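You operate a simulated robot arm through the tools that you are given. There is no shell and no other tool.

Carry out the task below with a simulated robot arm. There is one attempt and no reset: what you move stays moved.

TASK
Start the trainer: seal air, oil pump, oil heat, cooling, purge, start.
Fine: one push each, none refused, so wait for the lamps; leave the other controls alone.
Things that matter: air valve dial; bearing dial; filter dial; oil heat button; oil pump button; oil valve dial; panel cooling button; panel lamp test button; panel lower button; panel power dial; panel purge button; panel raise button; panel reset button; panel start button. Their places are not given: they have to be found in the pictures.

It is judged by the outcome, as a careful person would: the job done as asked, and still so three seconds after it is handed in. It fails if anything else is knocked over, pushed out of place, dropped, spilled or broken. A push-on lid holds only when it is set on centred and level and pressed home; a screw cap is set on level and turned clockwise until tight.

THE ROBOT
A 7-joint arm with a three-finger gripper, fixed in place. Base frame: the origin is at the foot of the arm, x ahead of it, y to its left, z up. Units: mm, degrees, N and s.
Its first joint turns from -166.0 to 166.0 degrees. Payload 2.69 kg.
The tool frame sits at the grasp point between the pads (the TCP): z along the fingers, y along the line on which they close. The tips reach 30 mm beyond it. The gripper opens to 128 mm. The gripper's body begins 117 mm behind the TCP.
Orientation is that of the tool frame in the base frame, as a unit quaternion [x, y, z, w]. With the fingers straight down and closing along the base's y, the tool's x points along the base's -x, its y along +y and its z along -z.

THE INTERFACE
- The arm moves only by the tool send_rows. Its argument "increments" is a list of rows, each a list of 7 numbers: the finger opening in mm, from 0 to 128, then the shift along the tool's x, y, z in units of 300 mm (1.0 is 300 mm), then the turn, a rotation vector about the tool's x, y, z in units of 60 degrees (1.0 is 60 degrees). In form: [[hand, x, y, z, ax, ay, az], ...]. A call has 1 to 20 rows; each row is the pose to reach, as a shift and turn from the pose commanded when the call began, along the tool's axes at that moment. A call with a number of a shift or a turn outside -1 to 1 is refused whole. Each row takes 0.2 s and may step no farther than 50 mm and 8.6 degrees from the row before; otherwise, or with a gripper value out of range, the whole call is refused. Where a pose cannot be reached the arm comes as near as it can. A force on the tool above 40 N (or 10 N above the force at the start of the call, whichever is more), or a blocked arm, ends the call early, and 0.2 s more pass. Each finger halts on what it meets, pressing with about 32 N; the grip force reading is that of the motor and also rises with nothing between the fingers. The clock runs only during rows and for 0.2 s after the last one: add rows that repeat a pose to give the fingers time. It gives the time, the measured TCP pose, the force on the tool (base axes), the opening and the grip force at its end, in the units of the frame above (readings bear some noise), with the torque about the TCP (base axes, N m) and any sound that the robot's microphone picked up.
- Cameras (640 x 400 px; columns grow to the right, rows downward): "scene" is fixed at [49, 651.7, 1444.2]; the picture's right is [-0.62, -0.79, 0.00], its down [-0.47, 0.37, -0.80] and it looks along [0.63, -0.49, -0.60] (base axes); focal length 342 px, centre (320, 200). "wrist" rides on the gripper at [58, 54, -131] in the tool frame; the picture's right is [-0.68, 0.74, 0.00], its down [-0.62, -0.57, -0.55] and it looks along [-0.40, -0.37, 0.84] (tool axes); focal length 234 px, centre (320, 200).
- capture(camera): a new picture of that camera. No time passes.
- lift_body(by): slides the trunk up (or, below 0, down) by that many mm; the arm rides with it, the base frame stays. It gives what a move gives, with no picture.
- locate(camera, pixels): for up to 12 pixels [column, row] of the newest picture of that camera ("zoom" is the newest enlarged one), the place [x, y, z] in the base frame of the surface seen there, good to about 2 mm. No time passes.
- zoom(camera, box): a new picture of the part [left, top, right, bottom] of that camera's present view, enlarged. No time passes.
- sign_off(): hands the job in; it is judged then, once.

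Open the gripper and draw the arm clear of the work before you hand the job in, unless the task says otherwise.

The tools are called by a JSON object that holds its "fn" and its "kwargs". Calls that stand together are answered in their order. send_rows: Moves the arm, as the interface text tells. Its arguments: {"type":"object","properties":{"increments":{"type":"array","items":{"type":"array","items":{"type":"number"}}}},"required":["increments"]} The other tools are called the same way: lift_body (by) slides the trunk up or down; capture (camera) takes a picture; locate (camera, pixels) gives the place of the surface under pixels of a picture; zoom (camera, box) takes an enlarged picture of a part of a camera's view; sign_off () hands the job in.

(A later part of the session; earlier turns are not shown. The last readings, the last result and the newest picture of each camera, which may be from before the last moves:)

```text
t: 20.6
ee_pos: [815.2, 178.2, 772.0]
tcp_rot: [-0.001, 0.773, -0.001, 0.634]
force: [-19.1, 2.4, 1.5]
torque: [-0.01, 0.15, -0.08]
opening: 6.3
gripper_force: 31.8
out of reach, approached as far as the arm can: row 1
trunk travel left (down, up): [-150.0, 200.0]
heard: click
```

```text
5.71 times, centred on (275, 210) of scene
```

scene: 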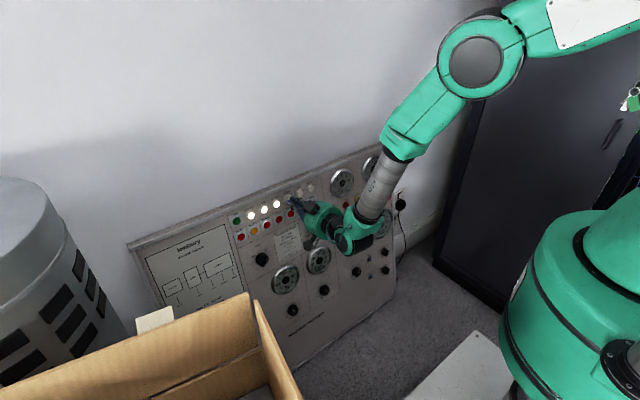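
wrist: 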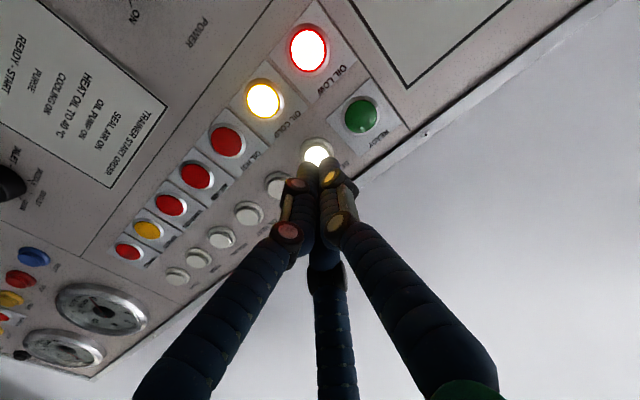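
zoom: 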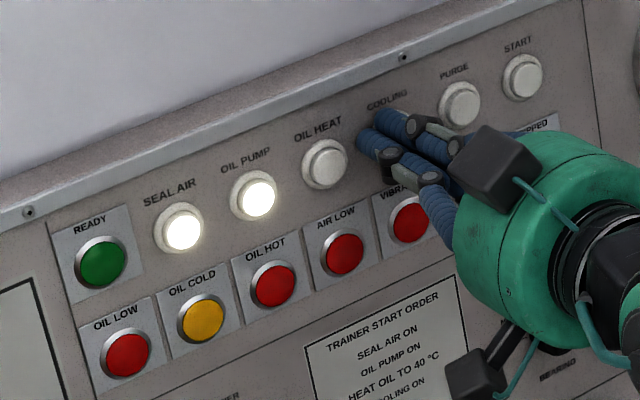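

Click heard; cooling is lit behind the finger, REFUSED and OIL HOT dark, and the heater button's light has gone out (its thermostat, it seems). I draw back 18 mm and look at the whole panel before going on.

{"fn": "send_rows", "kwargs": {"increments": [[0, 0, 0, -0.03, 0, 0, 0], [0, 0, 0, -0.06, 0, 0, 0], [0, 0, 0, -0.06, 0, 0, 0]]}}

{"fn": "zoom", "kwargs": {"camera": "scene", "box": [225, 175, 325, 245]}}

{"fn": "capture", "kwargs": {"camera": "wrist"}}

{"fn": "zoom", "kwargs": {"camera": "scene", "box": [240, 200, 400, 320]}}

```text
t: 21.4
ee_pos: [799.8, 178.6, 777.6]
tcp_rot: [-0.001, 0.773, -0.005, 0.634]
force: [-0.2, 0.4, -0.3]
torque: [-0.03, 0.01, 0.02]
opening: 2.2
gripper_force: 31.6
trunk travel left (down, up): [-150.0, 200.0]
```

```text
5.71 times, centred on (275, 210) of scene
```

zoom: 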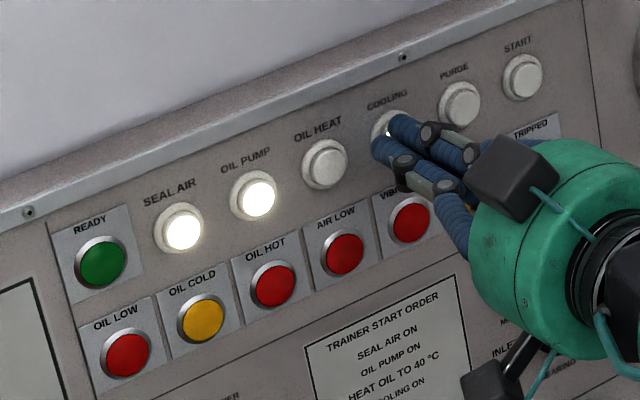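

```text
taken
```

wrist: 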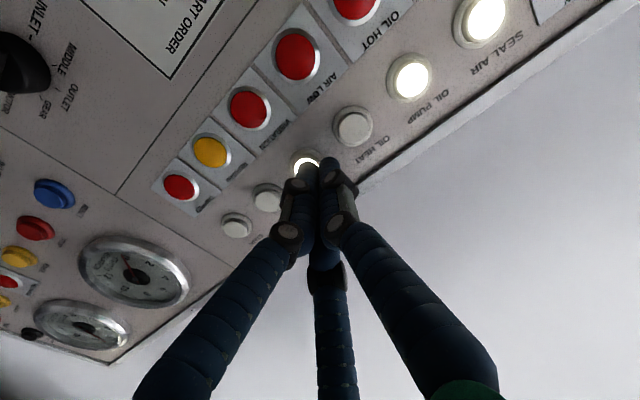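

```text
3.33 times, centred on (320, 260) of scene
```

zoom: 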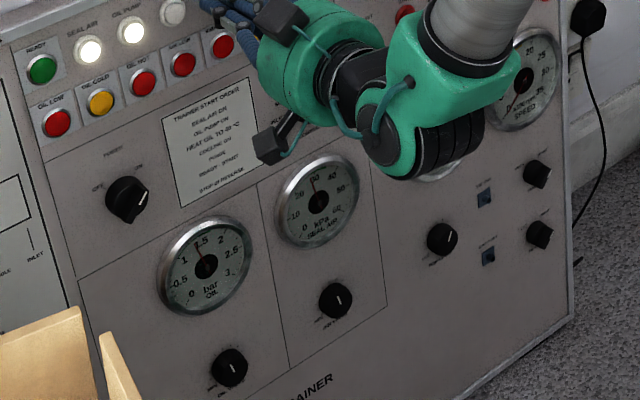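

Cooling is lit, oil about 1.5 bar, seal air about 30 kPa, REFUSED dark. To get the last two buttons within comfortable reach I raise the trunk by 100 mm (the tips are clear of the panel, which leans away above), then will come back down to button height with the arm less folded.

{"fn": "lift_body", "kwargs": {"by": 100}}

{"fn": "capture", "kwargs": {"camera": "scene"}}

{"fn": "zoom", "kwargs": {"camera": "scene", "box": [225, 170, 325, 240]}}

{"fn": "zoom", "kwargs": {"camera": "scene", "box": [320, 190, 400, 270]}}

```text
t: 22.7
ee_pos: [800.0, 179.0, 875.9]
tcp_rot: [0.0, 0.774, -0.005, 0.633]
force: [-0.4, 0.2, -0.4]
torque: [-0.01, -0.02, -0.01]
opening: 2.2
gripper_force: 31.7
trunk travel left (down, up): [-250.0, 100.0]
```

```text
taken
```

scene: 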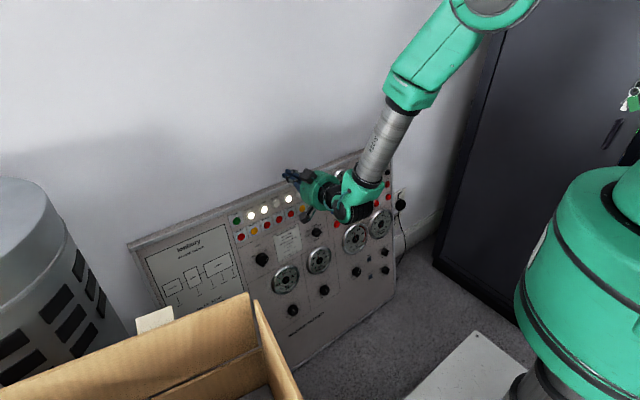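

```text
5.71 times, centred on (275, 205) of scene
```

zoom: 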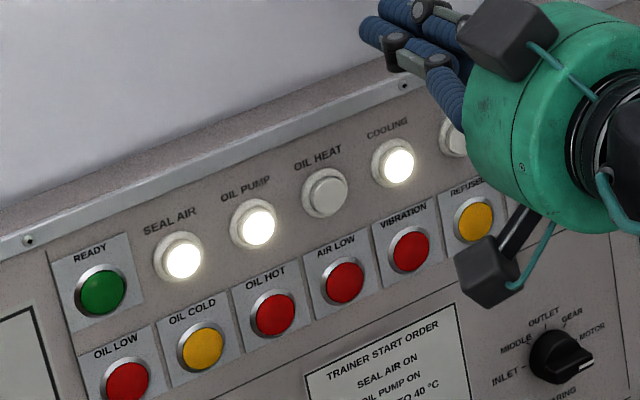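

```text
5.00 times, centred on (360, 230) of scene
```

zoom: 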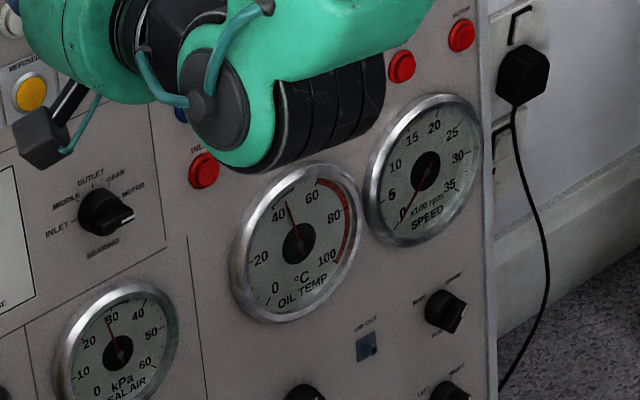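

Oil temperature reads about 45 °C, the panel is healthy (AIR LOW, OIL LOW, OIL COLD, OIL HOT, REFUSED all dark), and the purge button at about y 127.5 is next. I swing back, down and across to about 28 mm in front of purge, correcting the slight yaw.

{"fn": "send_rows", "kwargs": {"increments": [[0, 0.1047, -0.0633, -0.064, -0.002, 0, 0.002], [0, 0.219, -0.13, -0.041, -0.005, 0, 0.004], [0, 0.2973, -0.1687, -0.0083, -0.0073, 0, 0.006], [0, 0.3377, -0.1687, 0.0183, -0.0073, 0, 0.006], [0, 0.3377, -0.1687, 0.0183, -0.0073, 0, 0.006]]}}

{"fn": "capture", "kwargs": {"camera": "scene"}}

{"fn": "zoom", "kwargs": {"camera": "scene", "box": [225, 170, 325, 240]}}

{"fn": "zoom", "kwargs": {"camera": "wrist", "box": [130, 0, 410, 260]}}

```text
t: 23.9
ee_pos: [785.1, 138.8, 787.4]
tcp_rot: [-0.008, 0.774, -0.025, 0.632]
force: [-0.1, 0.4, -0.5]
torque: [-0.01, 0.03, -0.01]
opening: 2.1
gripper_force: 31.4
out of reach, approached as far as the arm can: row 1, 2, 3, 4, 5
trunk travel left (down, up): [-250.0, 100.0]
```

```text
taken
```

scene: 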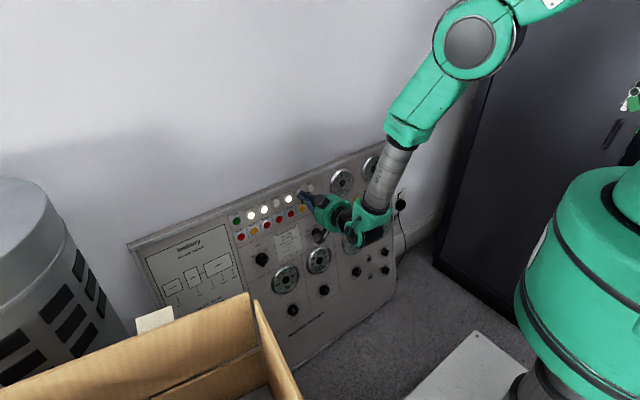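

```text
5.71 times, centred on (275, 205) of scene
```

zoom: 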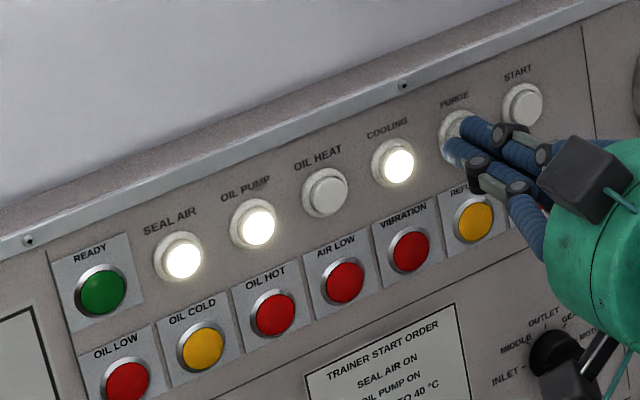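

```text
1.54 times, centred on (270, 130) of wrist
```

zoom: 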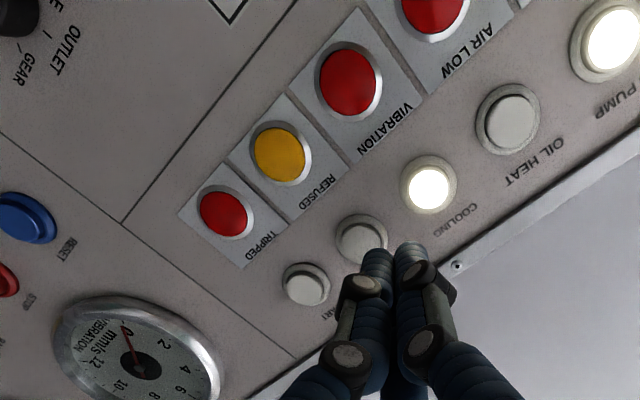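

The arm again stops short (TCP 785,139,787 with about 2.5 degrees of roll error about the tool axis, pitch correct), which points to a limit in the wrist roll rather than distance. Roll does not matter for a push, so I roll the tool about 24 degrees in the direction the arm drifted, while correcting the position toward purge at the same stand-off.

{"fn": "send_rows", "kwargs": {"increments": [[0, 0, 0, 0, -0.007, 0, -0.13], [0, 0, 0, 0, -0.014, 0, -0.26], [0, 0, 0, 0, -0.02, 0, -0.39], [0, 0.018, -0.018, 0.004, -0.027, 0, -0.4], [0, 0.0367, -0.036, 0.008, -0.027, 0, -0.4], [0, 0.0367, -0.036, 0.008, -0.027, 0, -0.4]]}}

{"fn": "zoom", "kwargs": {"camera": "scene", "box": [225, 170, 325, 240]}}

{"fn": "capture", "kwargs": {"camera": "wrist"}}

```text
t: 25.3
ee_pos: [783.9, 129.6, 778.3]
tcp_rot: [-0.178, 0.756, -0.145, 0.612]
force: [-0.7, -0.8, -0.5]
torque: [-0.01, 0.02, 0.02]
opening: 2.0
gripper_force: 31.2
trunk travel left (down, up): [-250.0, 100.0]
```

```text
5.71 times, centred on (275, 205) of scene
```

zoom: 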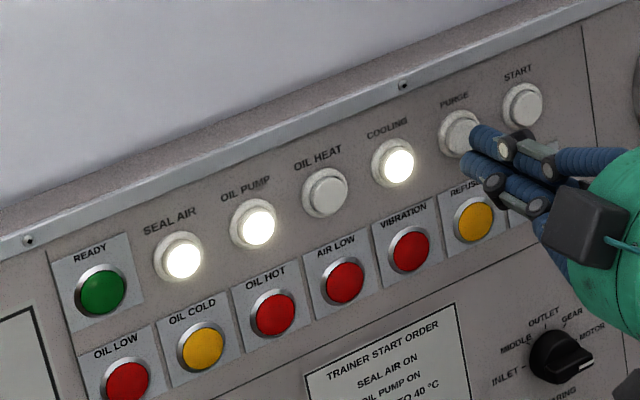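

```text
taken
```

wrist: 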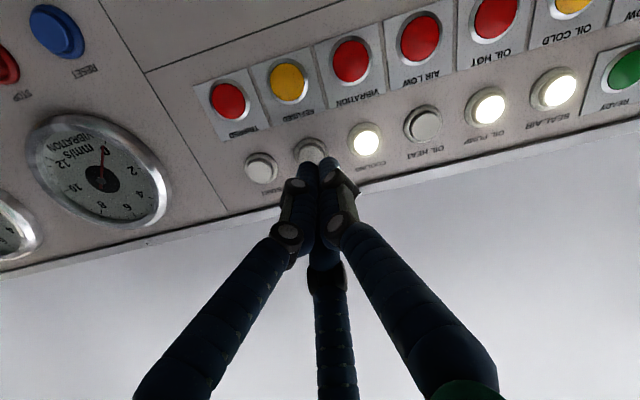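

Now it is reachable: TCP (784,130,778), tool axis square to the panel, with the tips in front of purge and all alarm lamps dark. I push purge.

{"fn": "send_rows", "kwargs": {"increments": [[0, 0.004, -0.0024, 0.045, 0, 0, 0], [0, 0.004, -0.0024, 0.075, 0, 0, 0], [0, 0.004, -0.0024, 0.0833, 0, 0, 0], [0, 0.004, -0.0024, 0.0867, 0, 0, 0], [0, 0.004, -0.0024, 0.09, 0, 0, 0], [0, 0.004, -0.0024, 0.0917, 0, 0, 0], [0, 0.004, -0.0024, 0.0933, 0, 0, 0], [0, 0.004, -0.0024, 0.095, 0, 0, 0], [0, 0.004, -0.0024, 0.0967, 0, 0, 0], [0, 0.004, -0.0024, 0.0983, 0, 0, 0]]}}

{"fn": "capture", "kwargs": {"camera": "wrist"}}

{"fn": "zoom", "kwargs": {"camera": "scene", "box": [225, 170, 325, 240]}}

```text
t: 27.5
ee_pos: [804.4, 127.0, 771.0]
tcp_rot: [-0.177, 0.757, -0.145, 0.613]
force: [0.2, -0.1, 0.5]
torque: [0.0, 0.03, -0.02]
opening: 2.2
gripper_force: 31.1
out of reach, approached as far as the arm can: row 1, 4, 5, 6, 7, 8, 9, 10
trunk travel left (down, up): [-250.0, 100.0]
```

```text
taken
```

wrist: 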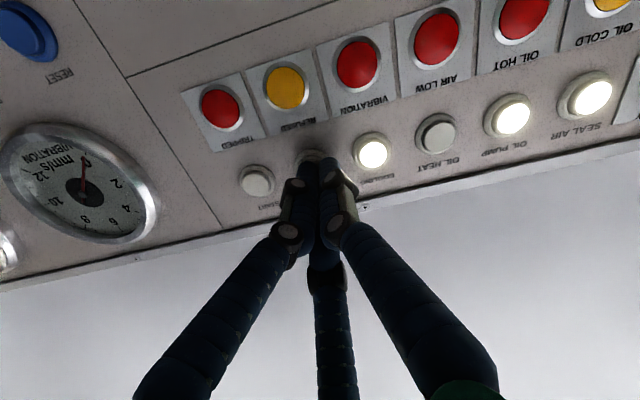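

```text
5.71 times, centred on (275, 205) of scene
```

zoom: 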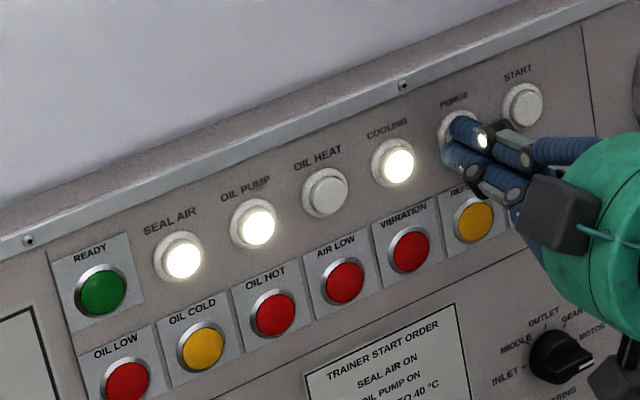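

No force and no click: with the trunk raised the arm ran out of forward reach at x≈804, before touching purge. I back off, raise the arm 105 mm above the panel's button row, and will then put the trunk back down, keeping the eased wrist roll.

{"fn": "send_rows", "kwargs": {"increments": [[0, 0, 0, -0.068, 0, 0, 0], [0, -0.0992, -0.0484, -0.0917, 0, 0, 0], [0, -0.1985, -0.0968, -0.1153, 0, 0, 0], [0, -0.2977, -0.1452, -0.139, 0, 0, 0], [0, -0.2977, -0.1452, -0.139, 0, 0, 0]]}}

{"fn": "capture", "kwargs": {"camera": "scene"}}

{"fn": "zoom", "kwargs": {"camera": "scene", "box": [320, 190, 400, 270]}}

```text
t: 28.7
ee_pos: [782.6, 129.0, 879.0]
tcp_rot: [-0.178, 0.756, -0.145, 0.613]
force: [0.2, -0.6, 1.0]
torque: [0.01, -0.03, 0.01]
opening: 2.2
gripper_force: 31.5
trunk travel left (down, up): [-250.0, 100.0]
```

```text
taken
```

scene: 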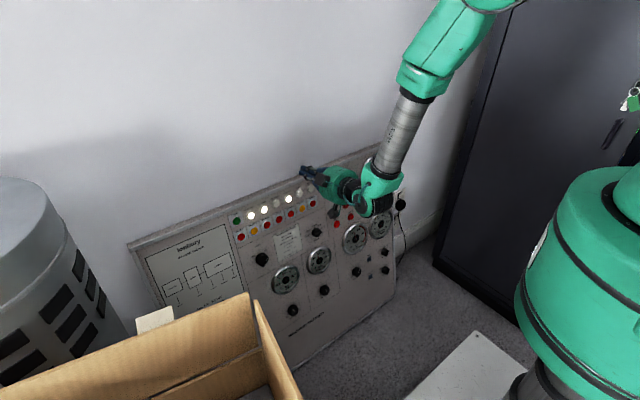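

```text
5.00 times, centred on (360, 230) of scene
```

zoom: 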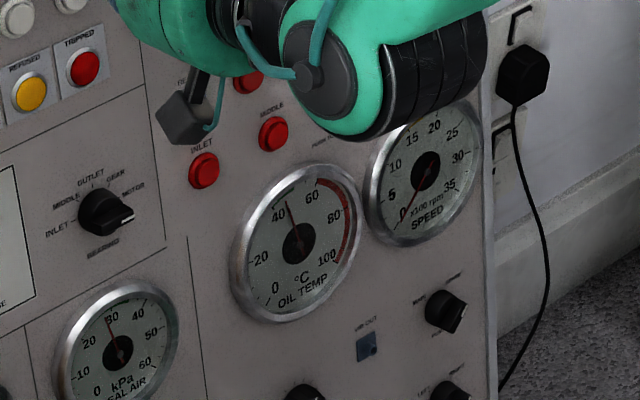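

Oil temperature holds near 45 °C, air about 30 kPa, and the arm reached (783,129,879) without trouble. I lower the trunk 100 mm, which brings the tips down in front of purge at about 28 mm stand-off.

{"fn": "lift_body", "kwargs": {"by": -100}}

{"fn": "zoom", "kwargs": {"camera": "scene", "box": [225, 170, 325, 240]}}

{"fn": "capture", "kwargs": {"camera": "wrist"}}

```text
t: 30.1
ee_pos: [783.7, 128.1, 779.5]
tcp_rot: [-0.179, 0.756, -0.144, 0.613]
force: [0.0, -0.3, -0.2]
torque: [0.0, -0.02, -0.01]
opening: 2.0
gripper_force: 32.2
trunk travel left (down, up): [-150.0, 200.0]
```

```text
5.71 times, centred on (275, 205) of scene
```

zoom: 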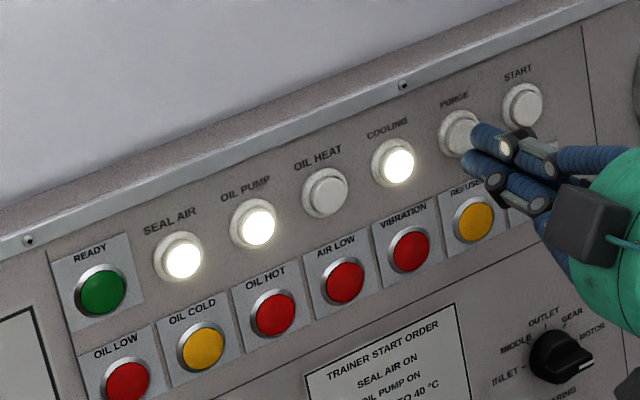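

```text
taken
```

wrist: 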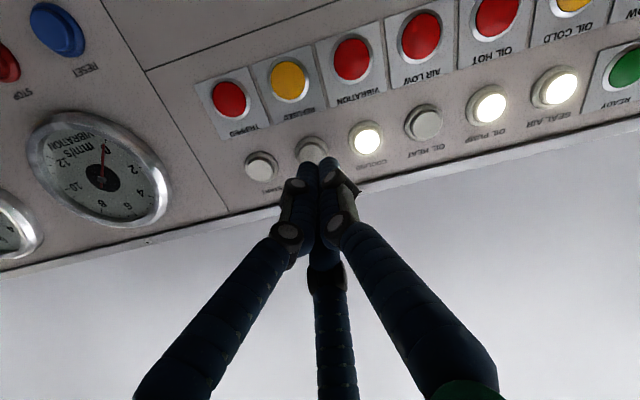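

The tips again face the purge button with everything healthy. I push along the tool axis in small steps, with a 1.6 mm downward correction.

{"fn": "send_rows", "kwargs": {"increments": [[0, 0.0054, 0, 0.045, 0, 0, 0], [0, 0.0054, 0, 0.075, 0, 0, 0], [0, 0.0054, 0, 0.085, 0, 0, 0], [0, 0.0054, 0, 0.0883, 0, 0, 0], [0, 0.0054, 0, 0.09, 0, 0, 0], [0, 0.0054, 0, 0.0917, 0, 0, 0], [0, 0.0054, 0, 0.0933, 0, 0, 0], [0, 0.0054, 0, 0.095, 0, 0, 0], [0, 0.0054, 0, 0.0967, 0, 0, 0], [0, 0.0054, 0, 0.0983, 0, 0, 0]]}}

{"fn": "capture", "kwargs": {"camera": "wrist"}}

{"fn": "zoom", "kwargs": {"camera": "scene", "box": [225, 170, 325, 240]}}

```text
t: 32.3
ee_pos: [803.8, 128.8, 772.9]
tcp_rot: [-0.177, 0.757, -0.147, 0.612]
force: [0.2, 0.1, 0.2]
torque: [0.01, 0.0, -0.01]
opening: 1.9
gripper_force: 31.2
out of reach, approached as far as the arm can: row 3, 4, 5, 6, 7, 8, 9, 10
trunk travel left (down, up): [-150.0, 200.0]
```

```text
taken
```

wrist: 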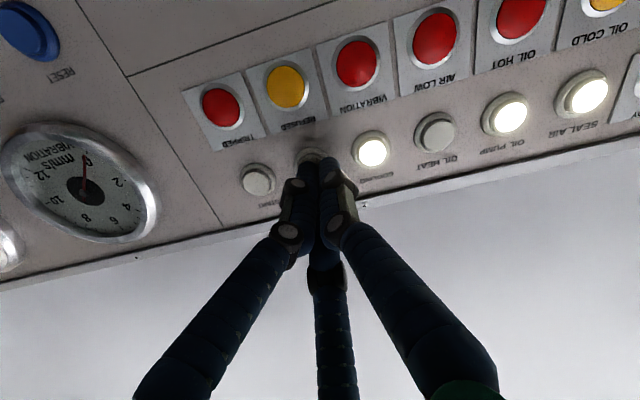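

```text
5.71 times, centred on (275, 205) of scene
```

zoom: 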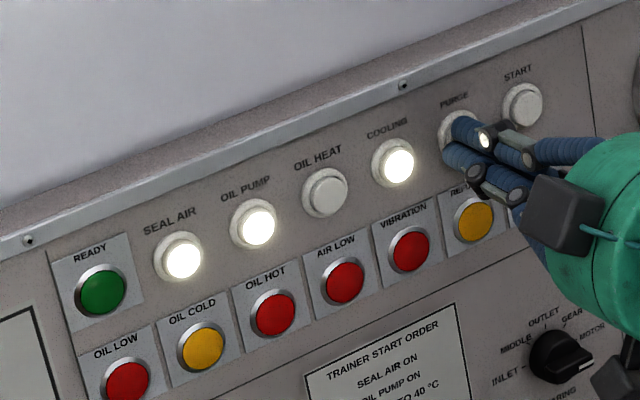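

Again no contact and no click: the arm stops 8 mm short in x (804 instead of 812) with orientation held, at both trunk heights. I look at the arm's posture before choosing another wrist roll.

{"fn": "capture", "kwargs": {"camera": "scene"}}

{"fn": "zoom", "kwargs": {"camera": "scene", "box": [280, 0, 640, 260]}}

{"fn": "zoom", "kwargs": {"camera": "scene", "box": [280, 150, 440, 260]}}

```text
taken
```

scene: 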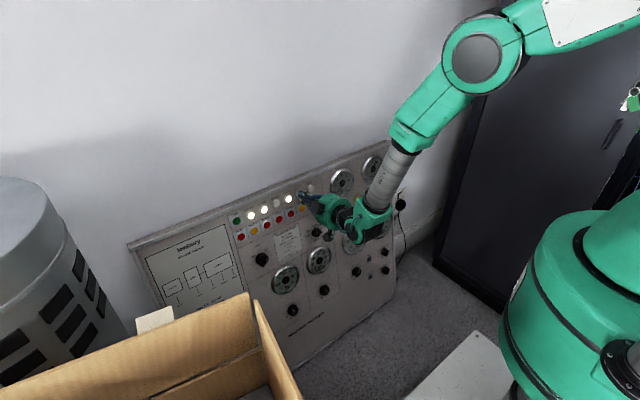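

```text
1.54 times, centred on (460, 130) of scene
```

zoom: 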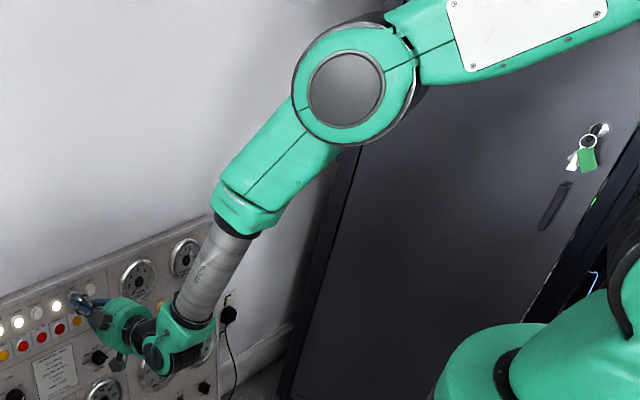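

```text
3.64 times, centred on (360, 205) of scene
```

zoom: 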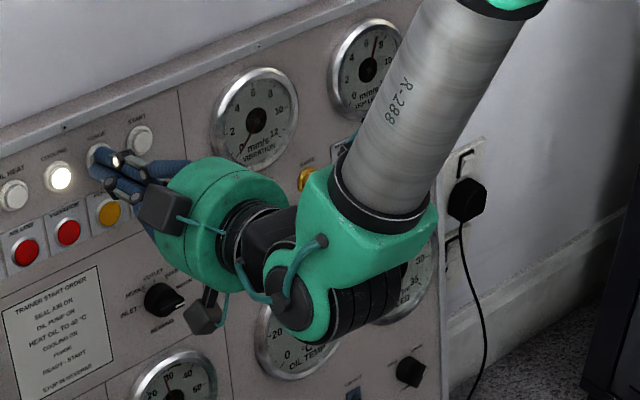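

I locate the arm's joints in this view to compare posture with before.

{"fn": "locate", "kwargs": {"camera": "scene", "pixels": [[472, 58], [448, 85], [425, 120], [397, 155], [390, 175], [380, 200], [352, 232], [362, 222], [328, 207], [530, 25], [600, 15], [620, 375]]}}

{"fn": "zoom", "kwargs": {"camera": "scene", "box": [480, 150, 640, 400]}}

```text
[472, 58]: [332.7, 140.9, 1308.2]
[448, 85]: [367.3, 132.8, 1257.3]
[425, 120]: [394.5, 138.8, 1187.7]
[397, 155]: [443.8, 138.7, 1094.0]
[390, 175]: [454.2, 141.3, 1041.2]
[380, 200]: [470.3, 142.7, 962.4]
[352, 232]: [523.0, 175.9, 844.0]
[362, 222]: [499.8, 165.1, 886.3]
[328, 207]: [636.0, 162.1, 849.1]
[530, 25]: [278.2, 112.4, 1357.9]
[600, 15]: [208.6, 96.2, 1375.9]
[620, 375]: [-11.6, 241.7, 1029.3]
```

```text
1.60 times, centred on (560, 275) of scene
```

zoom: 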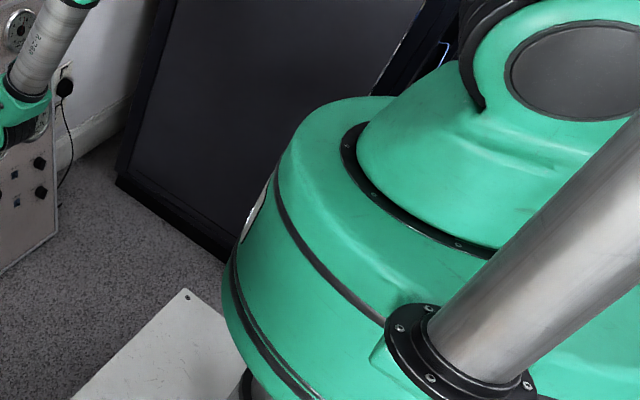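

The zoom view extends past the picture edge and shows the shoulder joint disc at (575,70). I locate it to understand the arm's geometry.

{"fn": "locate", "kwargs": {"camera": "zoom", "pixels": [[575, 70], [520, 60], [620, 90], [560, 30], [590, 115], [420, 200], [400, 110], [470, 360]]}}

{"fn": "zoom", "kwargs": {"camera": "scene", "box": [480, 0, 640, 240]}}

```text
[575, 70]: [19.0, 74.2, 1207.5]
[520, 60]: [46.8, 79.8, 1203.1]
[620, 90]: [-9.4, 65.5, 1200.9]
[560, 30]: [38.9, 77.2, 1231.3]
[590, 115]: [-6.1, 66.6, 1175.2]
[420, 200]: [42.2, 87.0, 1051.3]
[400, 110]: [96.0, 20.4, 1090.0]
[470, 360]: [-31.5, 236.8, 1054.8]
```

```text
1.67 times, centred on (560, 120) of scene
```

zoom: 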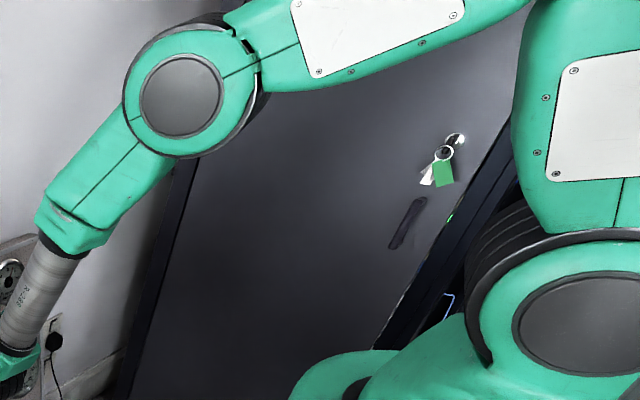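

The zoom renders past the frame, so I use it to see the whole arm above and right of the picture.

{"fn": "zoom", "kwargs": {"camera": "scene", "box": [600, 0, 640, 380]}}

{"fn": "zoom", "kwargs": {"camera": "scene", "box": [180, 0, 640, 4]}}

```text
1.05 times, centred on (620, 190) of scene (not enlarged: the box is as wide or as high as the picture)
```

zoom: 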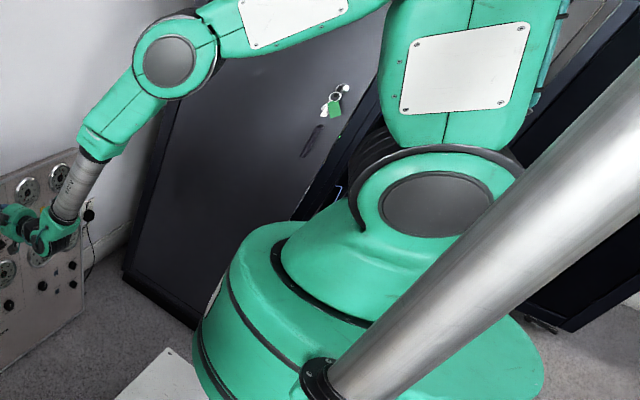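

```text
1.39 times, centred on (410, 2) of scene
```

zoom: 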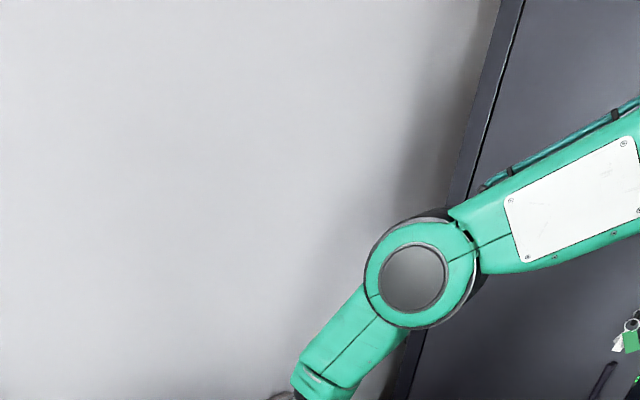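

The shoulder is at z≈1200 with two more pitch links before the forearm, so in-plane reach should be ample; the stop at x≈804 looks like the solver sticking. I try once more from here in 1 mm steps along the tool axis, watching for contact.

{"fn": "send_rows", "kwargs": {"increments": [[0, 0, 0, 0.0033, 0, 0, 0], [0, 0, 0, 0.0067, 0, 0, 0], [0, 0, 0, 0.01, 0, 0, 0], [0, 0, 0, 0.0133, 0, 0, 0]]}}

```text
t: 33.3
ee_pos: [805.1, 127.6, 773.3]
tcp_rot: [-0.178, 0.756, -0.145, 0.612]
force: [-0.5, -0.3, -0.2]
torque: [-0.02, -0.01, 0.01]
opening: 2.0
gripper_force: 31.1
trunk travel left (down, up): [-150.0, 200.0]
```

This time no reach warning, TCP x≈805 and no force yet. I continue in 1 mm steps toward the purge button.

{"fn": "send_rows", "kwargs": {"increments": [[0, 0, 0, 0.0033, 0, 0, 0], [0, 0, 0, 0.0067, 0, 0, 0], [0, 0, 0, 0.01, 0, 0, 0], [0, 0, 0, 0.0133, 0, 0, 0]]}}

{"fn": "capture", "kwargs": {"camera": "wrist"}}

```text
t: 34.3
ee_pos: [805.3, 127.4, 772.8]
tcp_rot: [-0.179, 0.757, -0.145, 0.612]
force: [0.2, -0.4, 0.8]
torque: [-0.03, 0.03, -0.01]
opening: 1.9
gripper_force: 31.5
out of reach, approached as far as the arm can: row 1, 2, 3, 4
trunk travel left (down, up): [-150.0, 200.0]
```

```text
taken
```

wrist: 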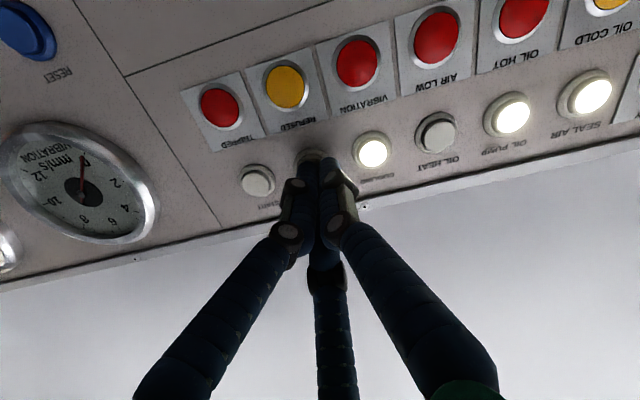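

The stop depends on the arm-to-tool yaw: reachable while the wrist is yawed enough from the arm's plane, lost as the tool approaches it, regardless of trunk height. I back off and yaw the tool about 7 degrees to the right (tool pointing slightly toward -y), keeping the tips aimed at purge, to regain margin.

{"fn": "send_rows", "kwargs": {"increments": [[0, 0, 0, -0.0583, 0, 0, 0], [0, -0.006, 0.01, -0.0583, 0.051, 0.0255, 0.012], [0, -0.0111, 0.0202, -0.0583, 0.102, 0.051, 0.024], [0, -0.0111, 0.0202, -0.0583, 0.102, 0.051, 0.024]]}}

{"fn": "capture", "kwargs": {"camera": "wrist"}}

{"fn": "zoom", "kwargs": {"camera": "scene", "box": [225, 170, 325, 240]}}

```text
t: 35.3
ee_pos: [787.8, 135.3, 776.8]
tcp_rot: [-0.132, 0.766, -0.182, 0.603]
force: [0.1, 0.5, 0.6]
torque: [0.02, -0.02, 0.0]
opening: 1.9
gripper_force: 31.8
trunk travel left (down, up): [-150.0, 200.0]
```

```text
taken
```

wrist: 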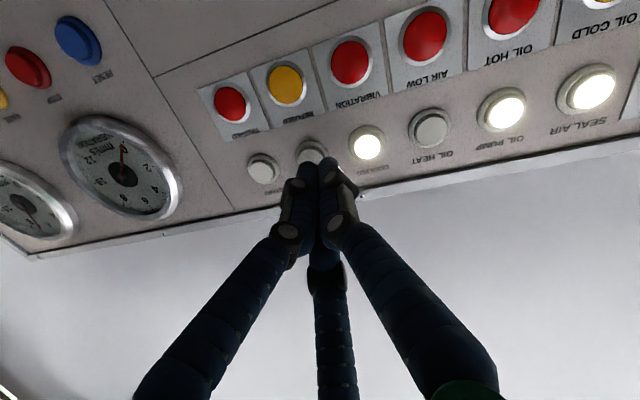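

```text
5.71 times, centred on (275, 205) of scene
```

zoom: 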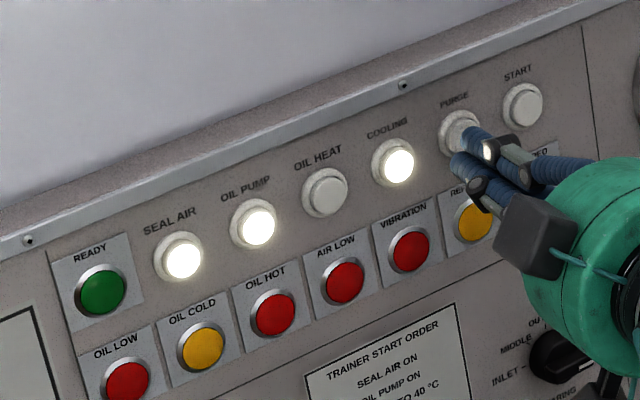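

All lamps are healthy and the new pose was reached exactly, tips aimed at purge. I push along the tool axis in small steps.

{"fn": "send_rows", "kwargs": {"increments": [[0, 0, 0, 0.035, 0, 0, 0], [0, 0, 0, 0.06, 0, 0, 0], [0, 0, 0, 0.07, 0, 0, 0], [0, 0, 0, 0.0733, 0, 0, 0], [0, 0, 0, 0.0767, 0, 0, 0], [0, 0, 0, 0.0783, 0, 0, 0], [0, 0, 0, 0.08, 0, 0, 0], [0, 0, 0, 0.0817, 0, 0, 0], [0, 0, 0, 0.0833, 0, 0, 0], [0, 0, 0, 0.085, 0, 0, 0]]}}

{"fn": "capture", "kwargs": {"camera": "wrist"}}

{"fn": "zoom", "kwargs": {"camera": "scene", "box": [225, 170, 325, 240]}}

```text
t: 37.5
ee_pos: [812.0, 131.4, 771.9]
tcp_rot: [-0.133, 0.766, -0.182, 0.602]
force: [-3.1, 2.2, 0.2]
torque: [-0.01, -0.01, 0.03]
opening: 6.0
gripper_force: 31.2
trunk travel left (down, up): [-150.0, 200.0]
heard: click
```

```text
taken
```

wrist: 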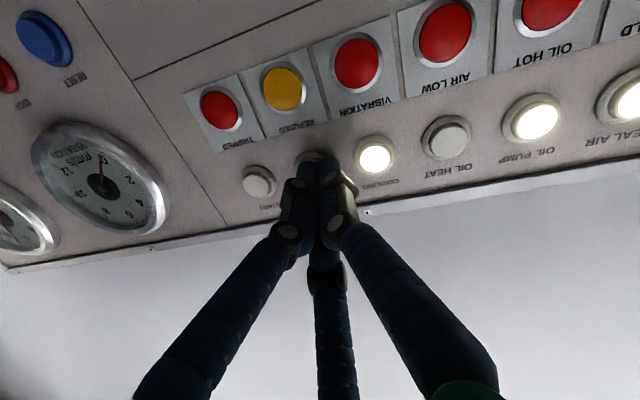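

```text
5.71 times, centred on (275, 205) of scene
```

zoom: 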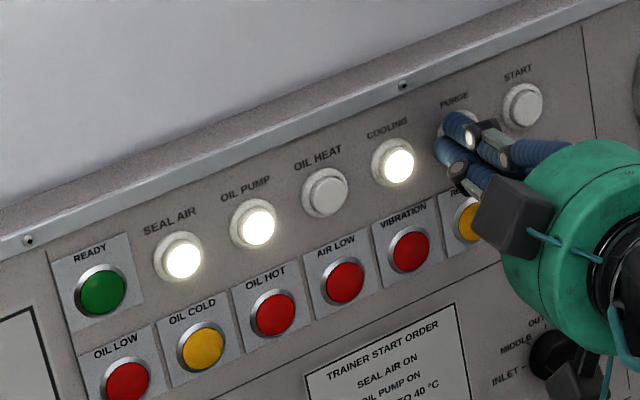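

Click heard at TCP x=812 and REFUSED is dark. I withdraw 25 mm and see whether purge is lit and whether READY comes on.

{"fn": "send_rows", "kwargs": {"increments": [[0, 0, 0, -0.03, 0, 0, 0], [0, 0, 0, -0.085, 0, 0, 0], [0, 0, 0, -0.085, 0, 0, 0]]}}

{"fn": "capture", "kwargs": {"camera": "wrist"}}

{"fn": "zoom", "kwargs": {"camera": "scene", "box": [225, 170, 325, 240]}}

```text
t: 38.3
ee_pos: [786.1, 133.7, 777.2]
tcp_rot: [-0.132, 0.766, -0.183, 0.602]
force: [0.1, -0.8, 0.6]
torque: [0.02, -0.03, 0.02]
opening: 1.9
gripper_force: 31.4
trunk travel left (down, up): [-150.0, 200.0]
```

```text
taken
```

wrist: 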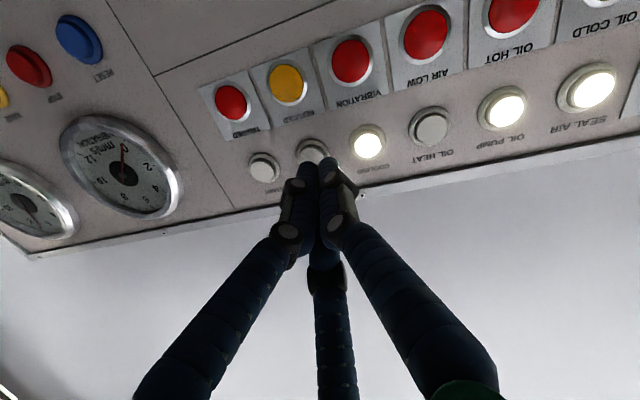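

```text
5.71 times, centred on (275, 205) of scene
```

zoom: 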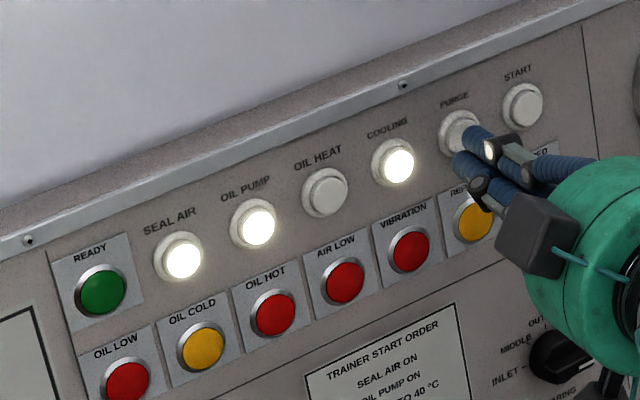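

Purge is not lit and READY is still dark, but neither is REFUSED; the purge lamp may blink or take time. I wait in place in short steps and look again.

{"fn": "send_rows", "kwargs": {"increments": [[0, 0, 0, 0, 0, 0, 0], [0, 0, 0, 0, 0, 0, 0]]}}

{"fn": "zoom", "kwargs": {"camera": "scene", "box": [225, 170, 325, 240]}}

{"fn": "zoom", "kwargs": {"camera": "scene", "box": [260, 190, 400, 290]}}

{"fn": "zoom", "kwargs": {"camera": "wrist", "box": [220, 60, 400, 200]}}

```text
t: 38.9
ee_pos: [787.6, 134.8, 777.7]
tcp_rot: [-0.132, 0.766, -0.182, 0.602]
force: [-0.2, -0.7, 0.7]
torque: [0.01, -0.02, 0.03]
opening: 2.1
gripper_force: 30.6
trunk travel left (down, up): [-150.0, 200.0]
```

```text
5.71 times, centred on (275, 205) of scene
```

zoom: 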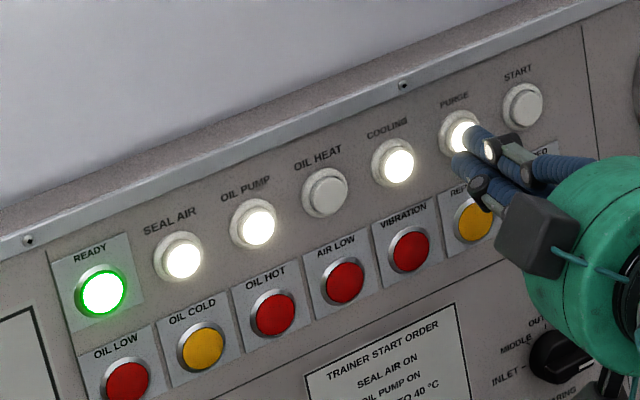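

```text
4.00 times, centred on (330, 240) of scene
```

zoom: 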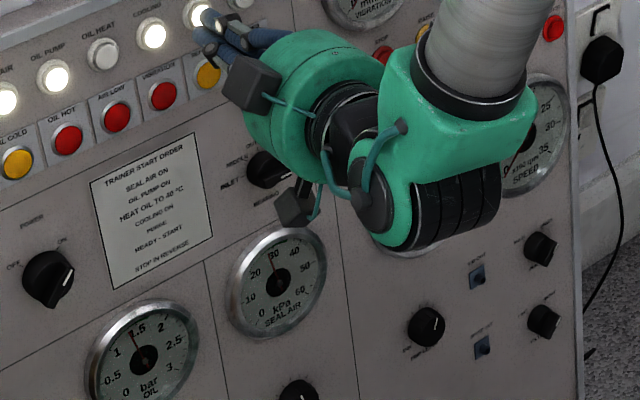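

```text
2.86 times, centred on (310, 130) of wrist
```

zoom: 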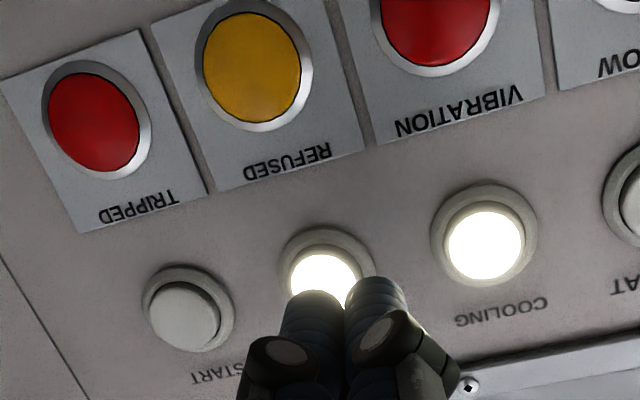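

READY is now lit green, purge is lit, and no alarm or REFUSED lamp is on. I shift 46.8 mm to the right in front of the start button, keeping the stand-off.

{"fn": "send_rows", "kwargs": {"increments": [[0, 0.033, -0.07, 0.0093, 0, 0, 0], [0, 0.0657, -0.1402, 0.0187, 0, 0, 0], [0, 0.0657, -0.1402, 0.0187, 0, 0, 0]]}}

{"fn": "zoom", "kwargs": {"camera": "scene", "box": [225, 170, 325, 240]}}

{"fn": "zoom", "kwargs": {"camera": "wrist", "box": [220, 60, 400, 200]}}

```text
t: 39.7
ee_pos: [788.0, 86.6, 777.4]
tcp_rot: [-0.133, 0.766, -0.182, 0.603]
force: [0.3, -0.4, -0.5]
torque: [0.0, 0.01, 0.06]
opening: 2.2
gripper_force: 31.7
trunk travel left (down, up): [-150.0, 200.0]
```

```text
5.71 times, centred on (275, 205) of scene
```

zoom: 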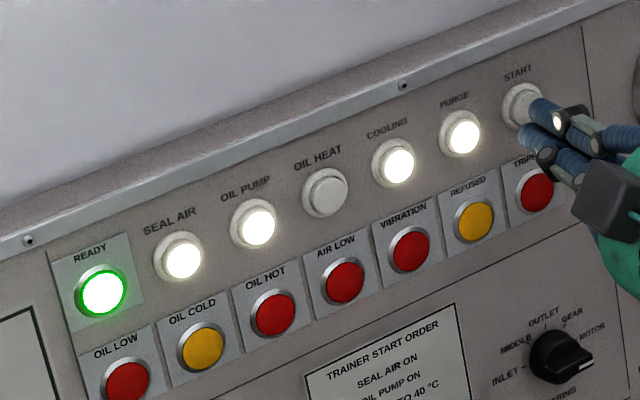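

```text
2.86 times, centred on (310, 130) of wrist
```

zoom: 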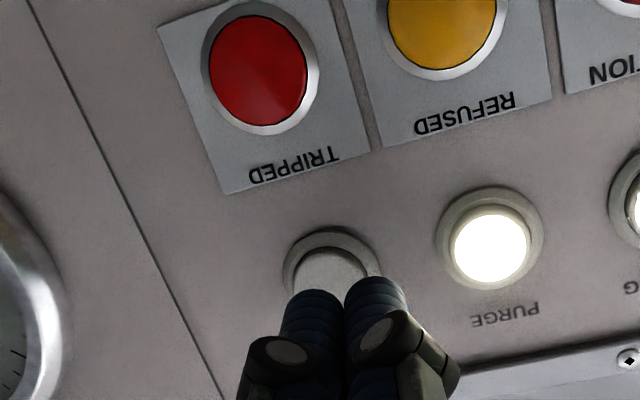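

The tips face the start button (wrist zoom (330,270)) just as they faced purge, and READY stays lit. I push start with the same stroke.

{"fn": "send_rows", "kwargs": {"increments": [[0, 0, 0, 0.035, 0, 0, 0], [0, 0, 0, 0.06, 0, 0, 0], [0, 0, 0, 0.07, 0, 0, 0], [0, 0, 0, 0.0733, 0, 0, 0], [0, 0, 0, 0.0767, 0, 0, 0], [0, 0, 0, 0.0783, 0, 0, 0], [0, 0, 0, 0.08, 0, 0, 0], [0, 0, 0, 0.0817, 0, 0, 0], [0, 0, 0, 0.0833, 0, 0, 0], [0, 0, 0, 0.085, 0, 0, 0]]}}

{"fn": "zoom", "kwargs": {"camera": "scene", "box": [225, 170, 325, 240]}}

{"fn": "capture", "kwargs": {"camera": "wrist"}}

```text
t: 41.9
ee_pos: [811.1, 83.1, 772.2]
tcp_rot: [-0.133, 0.766, -0.181, 0.603]
force: [-3.1, 0.9, 1.6]
torque: [-0.02, -0.02, 0.06]
opening: 6.0
gripper_force: 31.1
trunk travel left (down, up): [-150.0, 200.0]
heard: click
```

```text
5.71 times, centred on (275, 205) of scene
```

zoom: 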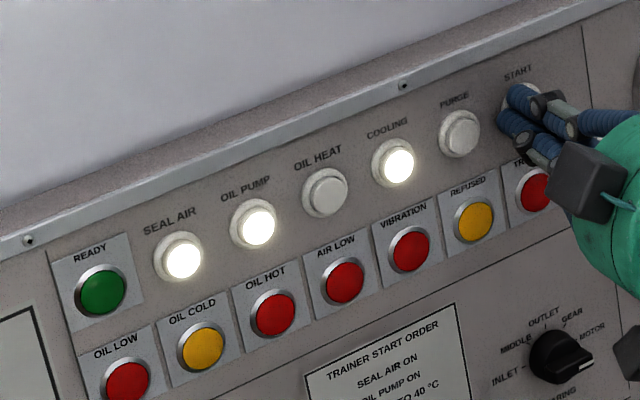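

```text
taken
```

wrist: 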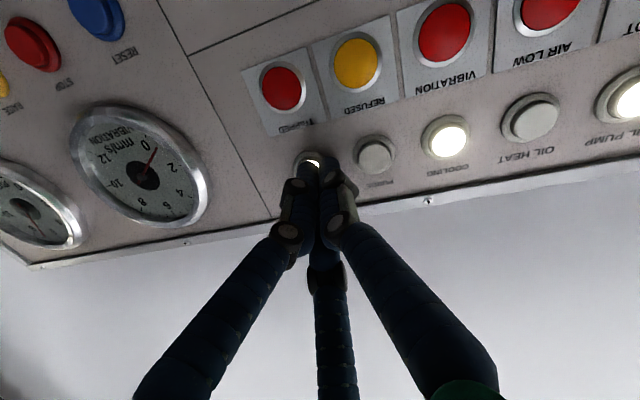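

Click heard, start is lit, and READY and purge went dark as the machine runs. I withdraw straight back about 150 mm and look at the panel.

{"fn": "send_rows", "kwargs": {"increments": [[0, 0, 0, -0.03, 0, 0, 0], [0, 0, 0, -0.1, 0, 0, 0], [0, 0, 0, -0.2, 0, 0, 0], [0, 0, 0, -0.32, 0, 0, 0], [0, 0, 0, -0.45, 0, 0, 0], [0, 0, 0, -0.5, 0, 0, 0], [0, 0, 0, -0.5, 0, 0, 0]]}}

{"fn": "capture", "kwargs": {"camera": "scene"}}

{"fn": "zoom", "kwargs": {"camera": "scene", "box": [225, 170, 325, 240]}}

{"fn": "zoom", "kwargs": {"camera": "scene", "box": [260, 140, 400, 290]}}

{"fn": "capture", "kwargs": {"camera": "wrist"}}

```text
t: 43.5
ee_pos: [666.0, 100.9, 802.5]
tcp_rot: [-0.133, 0.766, -0.181, 0.603]
force: [0.0, -0.1, 0.7]
torque: [-0.01, 0.01, -0.04]
opening: 2.2
gripper_force: 31.6
trunk travel left (down, up): [-150.0, 200.0]
```

```text
taken
```

scene: 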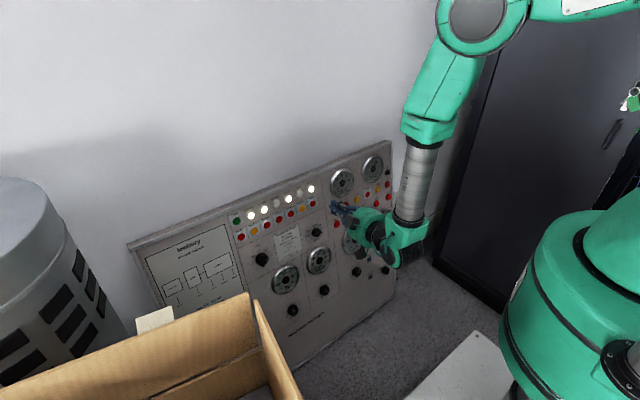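

```text
5.71 times, centred on (275, 205) of scene
```

zoom: 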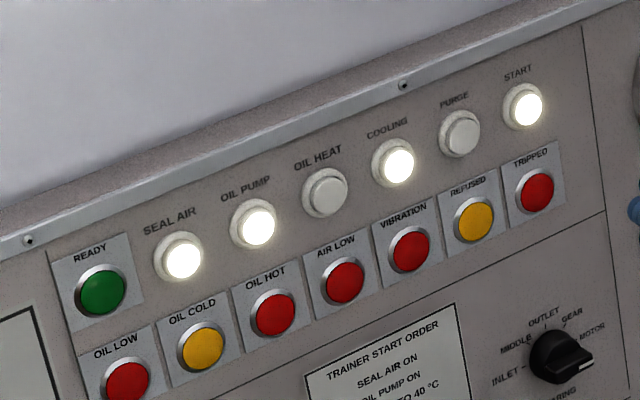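

```text
2.67 times, centred on (330, 215) of scene
```

zoom: 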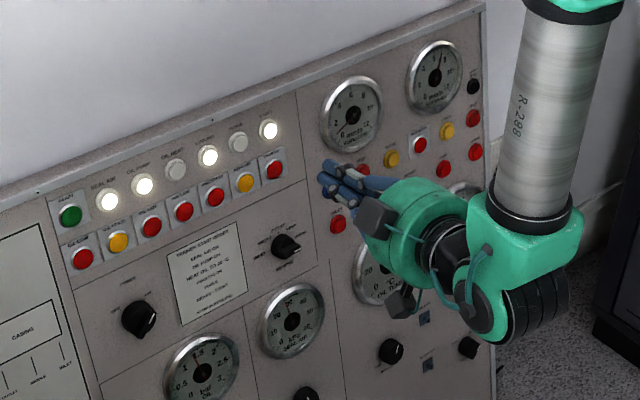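

```text
taken
```

wrist: 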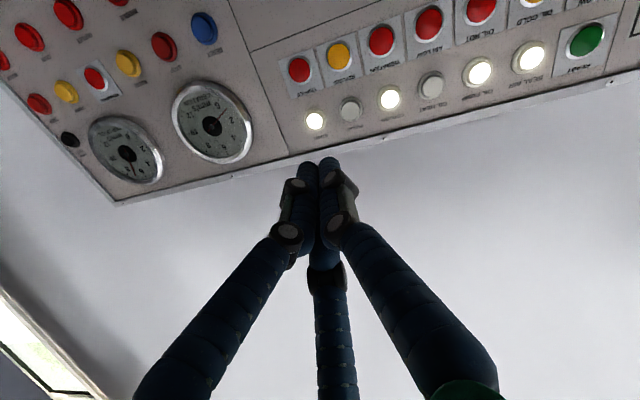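

Start is lit and steady, with no TRIPPED, REFUSED or alarm lamp. I draw the arm further back and up, open the gripper, and let a few seconds pass to watch that the trainer keeps running.

{"fn": "send_rows", "kwargs": {"increments": [[0, -0.0815, -0.0443, -0.045, 0, 0, 0], [0, -0.163, -0.0885, -0.09, 0, 0, 0], [0, -0.2445, -0.1328, -0.135, 0, 0, 0], [0, -0.326, -0.177, -0.18, 0, 0, 0], [60, -0.326, -0.177, -0.18, 0, 0, 0], [128, -0.326, -0.177, -0.18, 0, 0, 0], [128, -0.326, -0.177, -0.18, 0, 0, 0], [128, -0.326, -0.177, -0.18, 0, 0, 0], [128, -0.326, -0.177, -0.18, 0, 0, 0], [128, -0.326, -0.177, -0.18, 0, 0, 0], [128, -0.326, -0.177, -0.18, 0, 0, 0], [128, -0.326, -0.177, -0.18, 0, 0, 0], [128, -0.326, -0.177, -0.18, 0, 0, 0], [128, -0.326, -0.177, -0.18, 0, 0, 0], [128, -0.326, -0.177, -0.18, 0, 0, 0], [128, -0.326, -0.177, -0.18, 0, 0, 0]]}}

{"fn": "capture", "kwargs": {"camera": "scene"}}

{"fn": "zoom", "kwargs": {"camera": "scene", "box": [225, 170, 325, 240]}}

{"fn": "zoom", "kwargs": {"camera": "scene", "box": [260, 140, 400, 290]}}

{"fn": "capture", "kwargs": {"camera": "wrist"}}

```text
t: 46.9
ee_pos: [637.5, 102.1, 922.9]
tcp_rot: [-0.132, 0.766, -0.182, 0.603]
force: [0.3, 1.0, 0.1]
torque: [-0.02, 0.03, -0.02]
opening: 127.9
gripper_force: 0.1
trunk travel left (down, up): [-150.0, 200.0]
```

```text
taken
```

scene: 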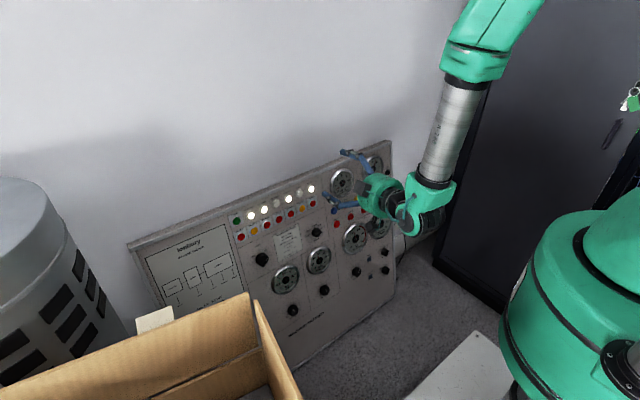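

```text
5.71 times, centred on (275, 205) of scene
```

zoom: 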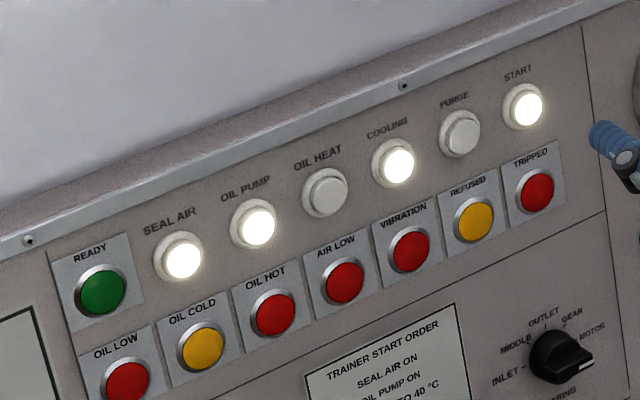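

```text
2.67 times, centred on (330, 215) of scene
```

zoom: 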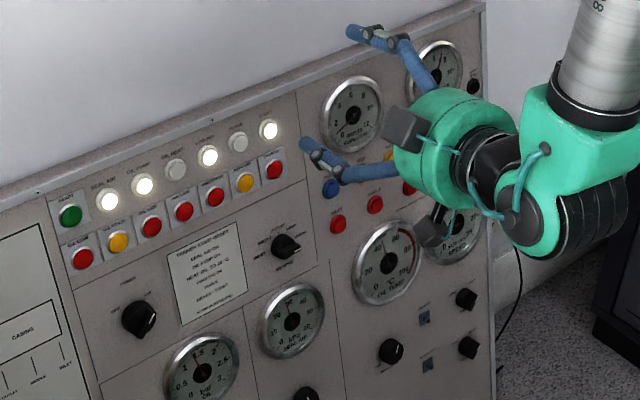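

```text
taken
```

wrist: 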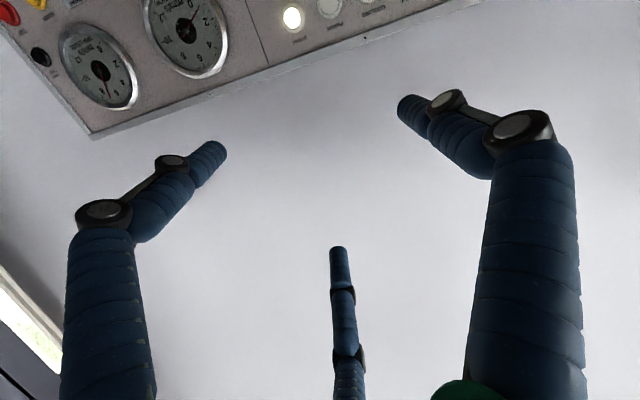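

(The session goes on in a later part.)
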